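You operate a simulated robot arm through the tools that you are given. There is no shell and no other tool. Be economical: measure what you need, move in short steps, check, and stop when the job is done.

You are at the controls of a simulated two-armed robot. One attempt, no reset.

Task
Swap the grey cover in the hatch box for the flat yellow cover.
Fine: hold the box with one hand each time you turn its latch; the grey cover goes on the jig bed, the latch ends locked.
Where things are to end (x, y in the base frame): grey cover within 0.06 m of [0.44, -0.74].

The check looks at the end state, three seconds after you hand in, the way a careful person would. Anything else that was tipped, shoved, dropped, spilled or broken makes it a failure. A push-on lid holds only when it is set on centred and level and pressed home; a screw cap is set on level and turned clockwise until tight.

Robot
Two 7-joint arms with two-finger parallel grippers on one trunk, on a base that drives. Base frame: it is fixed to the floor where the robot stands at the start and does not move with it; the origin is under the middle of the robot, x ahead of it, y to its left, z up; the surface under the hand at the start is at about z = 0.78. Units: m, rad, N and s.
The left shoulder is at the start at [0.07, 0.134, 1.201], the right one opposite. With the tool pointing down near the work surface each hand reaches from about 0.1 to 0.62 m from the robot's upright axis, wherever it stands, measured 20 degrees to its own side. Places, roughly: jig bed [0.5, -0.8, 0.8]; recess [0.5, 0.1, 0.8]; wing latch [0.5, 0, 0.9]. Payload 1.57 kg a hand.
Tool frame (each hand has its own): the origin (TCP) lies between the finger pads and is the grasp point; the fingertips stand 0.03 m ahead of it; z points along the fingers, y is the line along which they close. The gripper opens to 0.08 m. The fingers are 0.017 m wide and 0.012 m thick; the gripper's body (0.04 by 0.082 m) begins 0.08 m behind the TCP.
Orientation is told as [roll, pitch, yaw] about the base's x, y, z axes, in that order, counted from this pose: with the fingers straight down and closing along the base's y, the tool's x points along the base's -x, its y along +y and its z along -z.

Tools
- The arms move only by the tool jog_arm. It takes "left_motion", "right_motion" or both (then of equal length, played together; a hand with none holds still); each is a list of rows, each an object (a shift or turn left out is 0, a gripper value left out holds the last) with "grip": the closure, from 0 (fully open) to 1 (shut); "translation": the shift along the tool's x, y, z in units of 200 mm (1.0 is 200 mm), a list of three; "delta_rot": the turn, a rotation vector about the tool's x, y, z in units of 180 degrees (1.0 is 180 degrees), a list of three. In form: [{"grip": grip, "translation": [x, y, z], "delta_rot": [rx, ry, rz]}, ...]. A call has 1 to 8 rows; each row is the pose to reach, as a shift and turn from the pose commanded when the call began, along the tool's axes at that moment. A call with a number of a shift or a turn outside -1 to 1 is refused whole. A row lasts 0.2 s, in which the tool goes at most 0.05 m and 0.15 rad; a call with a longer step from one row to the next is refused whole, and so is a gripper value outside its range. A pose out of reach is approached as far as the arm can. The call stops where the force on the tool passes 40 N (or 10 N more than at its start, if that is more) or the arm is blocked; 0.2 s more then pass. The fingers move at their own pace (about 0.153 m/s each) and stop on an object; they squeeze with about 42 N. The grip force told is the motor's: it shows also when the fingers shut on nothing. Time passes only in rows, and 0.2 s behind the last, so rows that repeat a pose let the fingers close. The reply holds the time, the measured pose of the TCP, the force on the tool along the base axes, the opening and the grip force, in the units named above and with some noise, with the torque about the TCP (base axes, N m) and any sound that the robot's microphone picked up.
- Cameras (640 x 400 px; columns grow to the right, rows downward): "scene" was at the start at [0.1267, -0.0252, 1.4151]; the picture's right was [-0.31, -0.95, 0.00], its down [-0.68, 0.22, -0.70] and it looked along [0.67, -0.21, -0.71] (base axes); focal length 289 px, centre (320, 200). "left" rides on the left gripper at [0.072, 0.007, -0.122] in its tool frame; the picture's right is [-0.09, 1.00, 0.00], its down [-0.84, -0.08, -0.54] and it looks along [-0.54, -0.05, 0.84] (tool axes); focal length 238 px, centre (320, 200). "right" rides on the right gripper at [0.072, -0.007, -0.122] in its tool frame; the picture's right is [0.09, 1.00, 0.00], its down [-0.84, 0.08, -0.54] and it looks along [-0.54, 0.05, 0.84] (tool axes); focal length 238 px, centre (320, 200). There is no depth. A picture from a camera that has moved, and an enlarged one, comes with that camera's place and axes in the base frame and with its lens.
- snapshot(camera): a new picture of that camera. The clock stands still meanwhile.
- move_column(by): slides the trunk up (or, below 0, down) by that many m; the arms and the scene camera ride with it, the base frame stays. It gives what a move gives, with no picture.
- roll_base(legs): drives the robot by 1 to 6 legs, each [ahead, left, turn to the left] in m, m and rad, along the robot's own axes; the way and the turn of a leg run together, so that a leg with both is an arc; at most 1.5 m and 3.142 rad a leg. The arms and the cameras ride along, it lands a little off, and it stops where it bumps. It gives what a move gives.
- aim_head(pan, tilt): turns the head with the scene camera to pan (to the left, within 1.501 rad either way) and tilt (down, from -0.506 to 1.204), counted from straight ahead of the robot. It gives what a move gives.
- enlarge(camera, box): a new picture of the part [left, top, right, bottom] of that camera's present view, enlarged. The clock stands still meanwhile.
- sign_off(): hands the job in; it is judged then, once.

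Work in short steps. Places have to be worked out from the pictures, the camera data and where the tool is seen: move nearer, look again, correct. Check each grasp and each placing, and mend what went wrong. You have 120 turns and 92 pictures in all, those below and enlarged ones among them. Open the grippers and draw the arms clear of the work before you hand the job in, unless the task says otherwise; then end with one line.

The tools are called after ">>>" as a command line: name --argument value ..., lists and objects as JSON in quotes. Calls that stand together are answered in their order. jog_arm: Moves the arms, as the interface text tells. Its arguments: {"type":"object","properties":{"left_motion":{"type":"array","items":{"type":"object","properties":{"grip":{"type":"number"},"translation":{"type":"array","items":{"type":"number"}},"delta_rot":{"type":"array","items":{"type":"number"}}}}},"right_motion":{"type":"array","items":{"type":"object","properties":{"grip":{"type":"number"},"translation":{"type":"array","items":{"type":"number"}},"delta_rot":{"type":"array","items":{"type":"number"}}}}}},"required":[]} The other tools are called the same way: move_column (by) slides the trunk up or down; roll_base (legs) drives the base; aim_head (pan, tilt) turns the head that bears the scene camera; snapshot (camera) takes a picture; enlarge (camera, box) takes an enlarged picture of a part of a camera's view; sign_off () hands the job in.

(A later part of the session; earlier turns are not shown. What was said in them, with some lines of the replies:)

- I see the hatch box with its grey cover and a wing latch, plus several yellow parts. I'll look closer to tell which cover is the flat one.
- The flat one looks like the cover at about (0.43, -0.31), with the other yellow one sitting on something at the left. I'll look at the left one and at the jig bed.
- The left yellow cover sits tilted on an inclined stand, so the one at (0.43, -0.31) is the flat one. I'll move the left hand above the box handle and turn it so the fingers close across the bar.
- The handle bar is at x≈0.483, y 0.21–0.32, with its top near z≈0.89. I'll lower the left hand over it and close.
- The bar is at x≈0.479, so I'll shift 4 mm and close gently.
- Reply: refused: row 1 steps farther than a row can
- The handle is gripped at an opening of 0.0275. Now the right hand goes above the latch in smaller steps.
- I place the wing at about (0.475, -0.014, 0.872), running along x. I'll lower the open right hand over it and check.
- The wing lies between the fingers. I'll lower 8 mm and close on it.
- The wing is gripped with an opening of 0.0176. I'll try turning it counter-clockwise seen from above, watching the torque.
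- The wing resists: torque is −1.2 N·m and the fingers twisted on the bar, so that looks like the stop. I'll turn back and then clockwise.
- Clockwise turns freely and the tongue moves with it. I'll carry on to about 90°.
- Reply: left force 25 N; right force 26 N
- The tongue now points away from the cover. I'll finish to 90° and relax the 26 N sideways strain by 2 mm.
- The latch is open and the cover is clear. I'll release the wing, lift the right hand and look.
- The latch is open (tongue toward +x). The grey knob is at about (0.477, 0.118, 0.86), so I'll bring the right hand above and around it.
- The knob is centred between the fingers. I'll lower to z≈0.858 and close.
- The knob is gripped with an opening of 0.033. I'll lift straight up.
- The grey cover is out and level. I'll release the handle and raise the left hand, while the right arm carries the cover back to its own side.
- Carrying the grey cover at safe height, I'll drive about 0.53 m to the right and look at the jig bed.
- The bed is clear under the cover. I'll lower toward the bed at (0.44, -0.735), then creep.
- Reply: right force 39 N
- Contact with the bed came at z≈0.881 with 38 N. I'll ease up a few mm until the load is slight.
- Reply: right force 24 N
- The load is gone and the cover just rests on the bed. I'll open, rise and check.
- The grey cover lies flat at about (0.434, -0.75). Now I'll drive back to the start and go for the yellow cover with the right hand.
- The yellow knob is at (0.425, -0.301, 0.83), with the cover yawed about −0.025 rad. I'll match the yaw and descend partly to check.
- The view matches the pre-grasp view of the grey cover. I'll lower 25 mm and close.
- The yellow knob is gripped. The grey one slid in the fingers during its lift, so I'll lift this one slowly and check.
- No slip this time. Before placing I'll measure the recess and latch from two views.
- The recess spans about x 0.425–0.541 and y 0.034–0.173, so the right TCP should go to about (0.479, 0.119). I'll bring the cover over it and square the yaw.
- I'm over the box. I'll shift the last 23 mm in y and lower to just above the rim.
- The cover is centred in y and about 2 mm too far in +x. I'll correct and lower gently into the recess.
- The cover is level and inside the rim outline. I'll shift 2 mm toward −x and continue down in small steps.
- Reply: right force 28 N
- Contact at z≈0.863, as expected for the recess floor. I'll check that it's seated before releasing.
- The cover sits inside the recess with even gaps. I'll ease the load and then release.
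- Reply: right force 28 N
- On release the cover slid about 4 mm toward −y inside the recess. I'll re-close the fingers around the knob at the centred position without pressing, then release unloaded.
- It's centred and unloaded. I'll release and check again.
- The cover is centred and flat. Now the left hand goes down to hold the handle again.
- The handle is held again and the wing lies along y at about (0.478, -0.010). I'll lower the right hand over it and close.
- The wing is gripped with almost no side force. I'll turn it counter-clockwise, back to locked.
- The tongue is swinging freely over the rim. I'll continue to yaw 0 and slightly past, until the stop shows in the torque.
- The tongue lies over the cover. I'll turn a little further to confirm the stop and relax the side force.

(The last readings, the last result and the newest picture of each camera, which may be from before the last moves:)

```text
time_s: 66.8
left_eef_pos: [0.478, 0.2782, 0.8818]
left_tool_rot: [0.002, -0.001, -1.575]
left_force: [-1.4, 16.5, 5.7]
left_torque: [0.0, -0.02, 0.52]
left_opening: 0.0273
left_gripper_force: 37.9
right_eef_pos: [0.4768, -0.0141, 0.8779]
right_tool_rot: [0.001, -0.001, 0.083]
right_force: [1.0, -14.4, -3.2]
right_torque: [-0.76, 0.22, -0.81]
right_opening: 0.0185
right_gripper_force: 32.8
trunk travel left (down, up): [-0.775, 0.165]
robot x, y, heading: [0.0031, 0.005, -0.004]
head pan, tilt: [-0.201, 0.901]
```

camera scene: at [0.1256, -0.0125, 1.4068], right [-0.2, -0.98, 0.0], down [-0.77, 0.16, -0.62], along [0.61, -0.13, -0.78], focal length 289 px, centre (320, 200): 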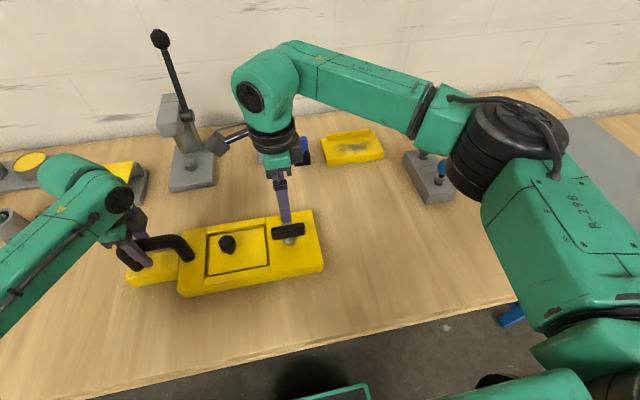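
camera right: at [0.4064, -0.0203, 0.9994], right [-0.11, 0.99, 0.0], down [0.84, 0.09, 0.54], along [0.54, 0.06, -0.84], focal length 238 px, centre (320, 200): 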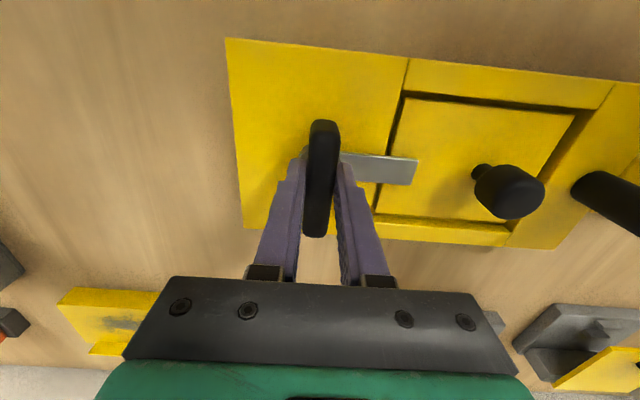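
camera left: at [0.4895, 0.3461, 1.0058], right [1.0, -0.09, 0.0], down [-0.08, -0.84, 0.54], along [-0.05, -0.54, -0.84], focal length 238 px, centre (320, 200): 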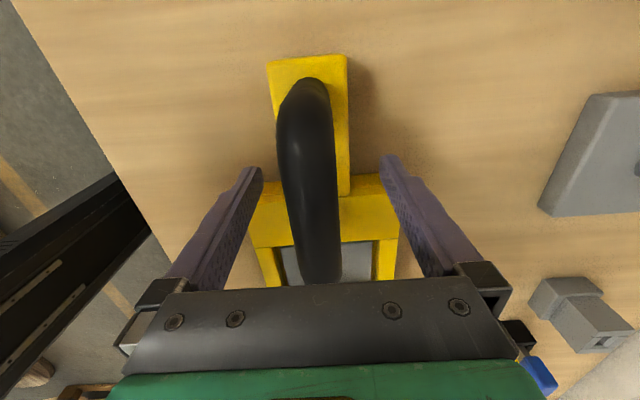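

Torque rose to −0.8 N·m, so the latch is at its locked stop. I'll unwind the strain, release the wing and rise.

>>> jog_arm --right_motion '[{"translation": [0, -0.012, 0], "delta_rot": [0, 0, 0.016]}, {"translation": [0, -0.015, 0], "delta_rot": [0, 0, 0.02]}, {"translation": [0, -0.015, 0], "delta_rot": [0, 0, 0.02], "grip": 0.7}, {"translation": [0, -0.015, 0], "delta_rot": [0, 0, 0.02], "grip": 0}, {"translation": [0, -0.015, 0], "delta_rot": [0, 0, 0.02], "grip": 0}, {"translation": [0, -0.015, -0.2], "delta_rot": [0, 0, 0.02]}, {"translation": [0, -0.015, -0.4], "delta_rot": [0, 0, 0.02]}, {"translation": [0, -0.015, -0.6], "delta_rot": [0, 0, 0.02]}]'

>>> snapshot --camera "scene"

>>> snapshot --camera "right"

```text
time_s: 68.6
left_eef_pos: [0.4775, 0.2777, 0.8837]
left_tool_rot: [-0.003, 0.0, -1.574]
left_force: [0.5, -1.4, 0.1]
left_torque: [-0.46, 0.0, 0.13]
left_opening: 0.0271
left_gripper_force: 37.6
right_eef_pos: [0.476, -0.0158, 0.9991]
right_tool_rot: [-0.001, 0.002, 0.022]
right_force: [-0.3, 0.2, 1.0]
right_torque: [0.03, 0.0, -0.02]
right_opening: 0.0801
right_gripper_force: 0.0
trunk travel left (down, up): [-0.775, 0.165]
robot x, y, heading: [0.0031, 0.0039, -0.009]
head pan, tilt: [-0.201, 0.901]
```

```text
30 pictures are left
camera scene: at [0.1249, -0.0125, 1.4068], right [-0.2, -0.98, 0.0], down [-0.77, 0.16, -0.62], along [0.61, -0.13, -0.78], focal length 289 px, centre (320, 200)
```

scene: 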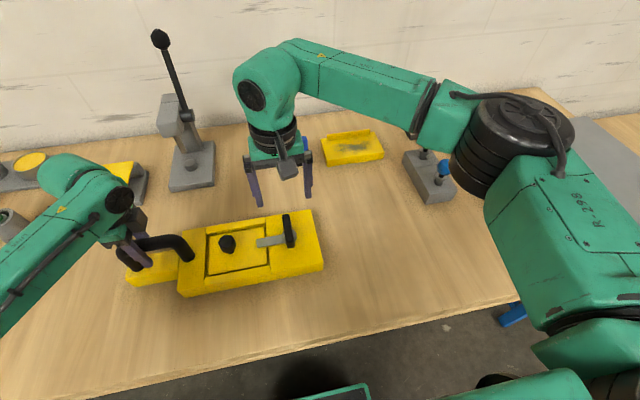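

```text
29 pictures are left
camera right: at [0.4046, -0.0243, 1.1216], right [-0.11, 0.99, 0.0], down [0.84, 0.09, 0.54], along [0.54, 0.06, -0.84], focal length 238 px, centre (320, 200)
```

right: 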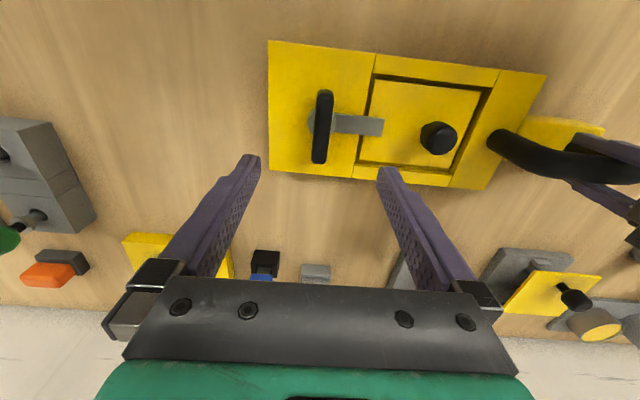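

The latch is locked over the yellow cover. I'll release the handle, raise the left hand and move the right hand clear.

>>> jog_arm --left_motion '[{"grip": 0.5}, {"grip": 0}, {"grip": 0}, {"translation": [0, 0, -0.2]}, {"translation": [0, 0, -0.4]}, {"translation": [0, 0, -0.6]}, {"translation": [0, 0, -0.8]}, {"translation": [0, 0, -1.0]}]' --right_motion '[{"translation": [0, 0, -0.2]}, {"translation": [0, -0.1, -0.35]}, {"translation": [0, -0.3, -0.45]}, {"translation": [0, -0.5, -0.5]}, {"translation": [0, -0.7, -0.5]}, {"translation": [0, -0.85, -0.5]}, {"translation": [0, -0.9, -0.5]}, {"translation": [0, -0.9, -0.5]}]'

>>> enlarge --camera "scene" --box '[100, 180, 340, 310]'

>>> aim_head --pan -0.6 --tilt 0.75

>>> snapshot --camera "scene"

```text
time_s: 70.4
left_eef_pos: [0.4776, 0.2766, 1.0838]
left_tool_rot: [0.0, 0.0, -1.574]
left_force: [-0.4, -0.5, -0.1]
left_torque: [0.01, -0.05, 0.0]
left_opening: 0.0799
left_gripper_force: 0.1
right_eef_pos: [0.4804, -0.1965, 1.0997]
right_tool_rot: [0.0, 0.001, 0.02]
right_force: [0.2, 0.0, -0.4]
right_torque: [0.03, 0.02, -0.02]
right_opening: 0.0799
right_gripper_force: 0.0
trunk travel left (down, up): [-0.775, 0.165]
robot x, y, heading: [0.0019, 0.0058, -0.002]
head pan, tilt: [-0.201, 0.901]
```

```text
2.67 times, centred on (220, 245) of scene
camera zoom: at [0.1241, -0.0129, 1.4069], right [-0.2, -0.98, 0.0], down [-0.77, 0.16, -0.62], along [0.61, -0.13, -0.78], focal length 772 px, centre (587, 80)
```

zoom: 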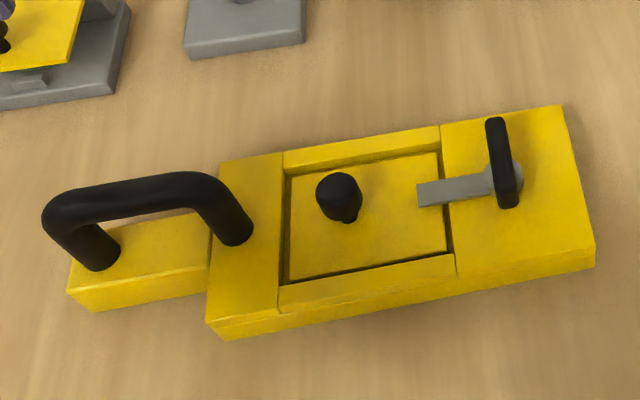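

```text
time_s: 71.2
left_eef_pos: [0.4786, 0.2766, 1.0834]
left_tool_rot: [0.0, -0.001, -1.573]
left_force: [0.7, 0.6, -0.6]
left_torque: [0.01, 0.0, -0.02]
left_opening: 0.0798
left_gripper_force: 0.0
right_eef_pos: [0.482, -0.195, 1.0999]
right_tool_rot: [0.0, 0.001, 0.021]
right_force: [-0.3, -0.4, 0.4]
right_torque: [0.01, 0.01, -0.05]
right_opening: 0.0802
right_gripper_force: 0.0
trunk travel left (down, up): [-0.775, 0.165]
robot x, y, heading: [0.0002, 0.0023, -0.006]
head pan, tilt: [-0.6, 0.75]
```

```text
27 pictures are left
camera scene: at [0.1193, -0.0442, 1.4188], right [-0.57, -0.82, 0.0], down [-0.56, 0.39, -0.73], along [0.6, -0.42, -0.68], focal length 289 px, centre (320, 200)
```

scene: 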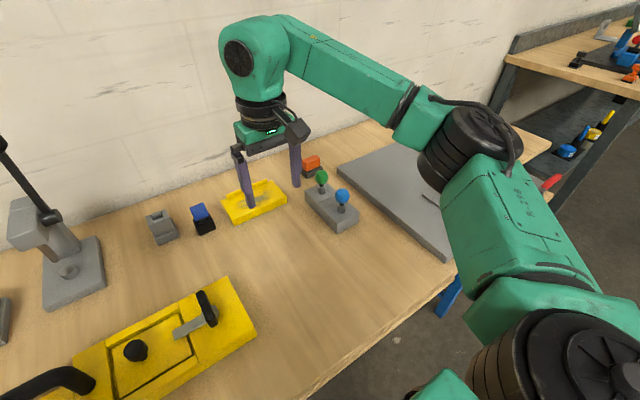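

The yellow cover is seated flat with the latch tongue locked over it. The grey cover was last seen flat on the jig bed, nothing else has moved, and both hands are open and clear, so I'm handing in.

>>> sign_off

```text
The job is handed in.
```

The flat yellow cover is in the hatch box with the latch turned back to its locked stop, and the grey cover lies on the jig bed at about (0.434, -0.75), roughly 1 cm from the target.
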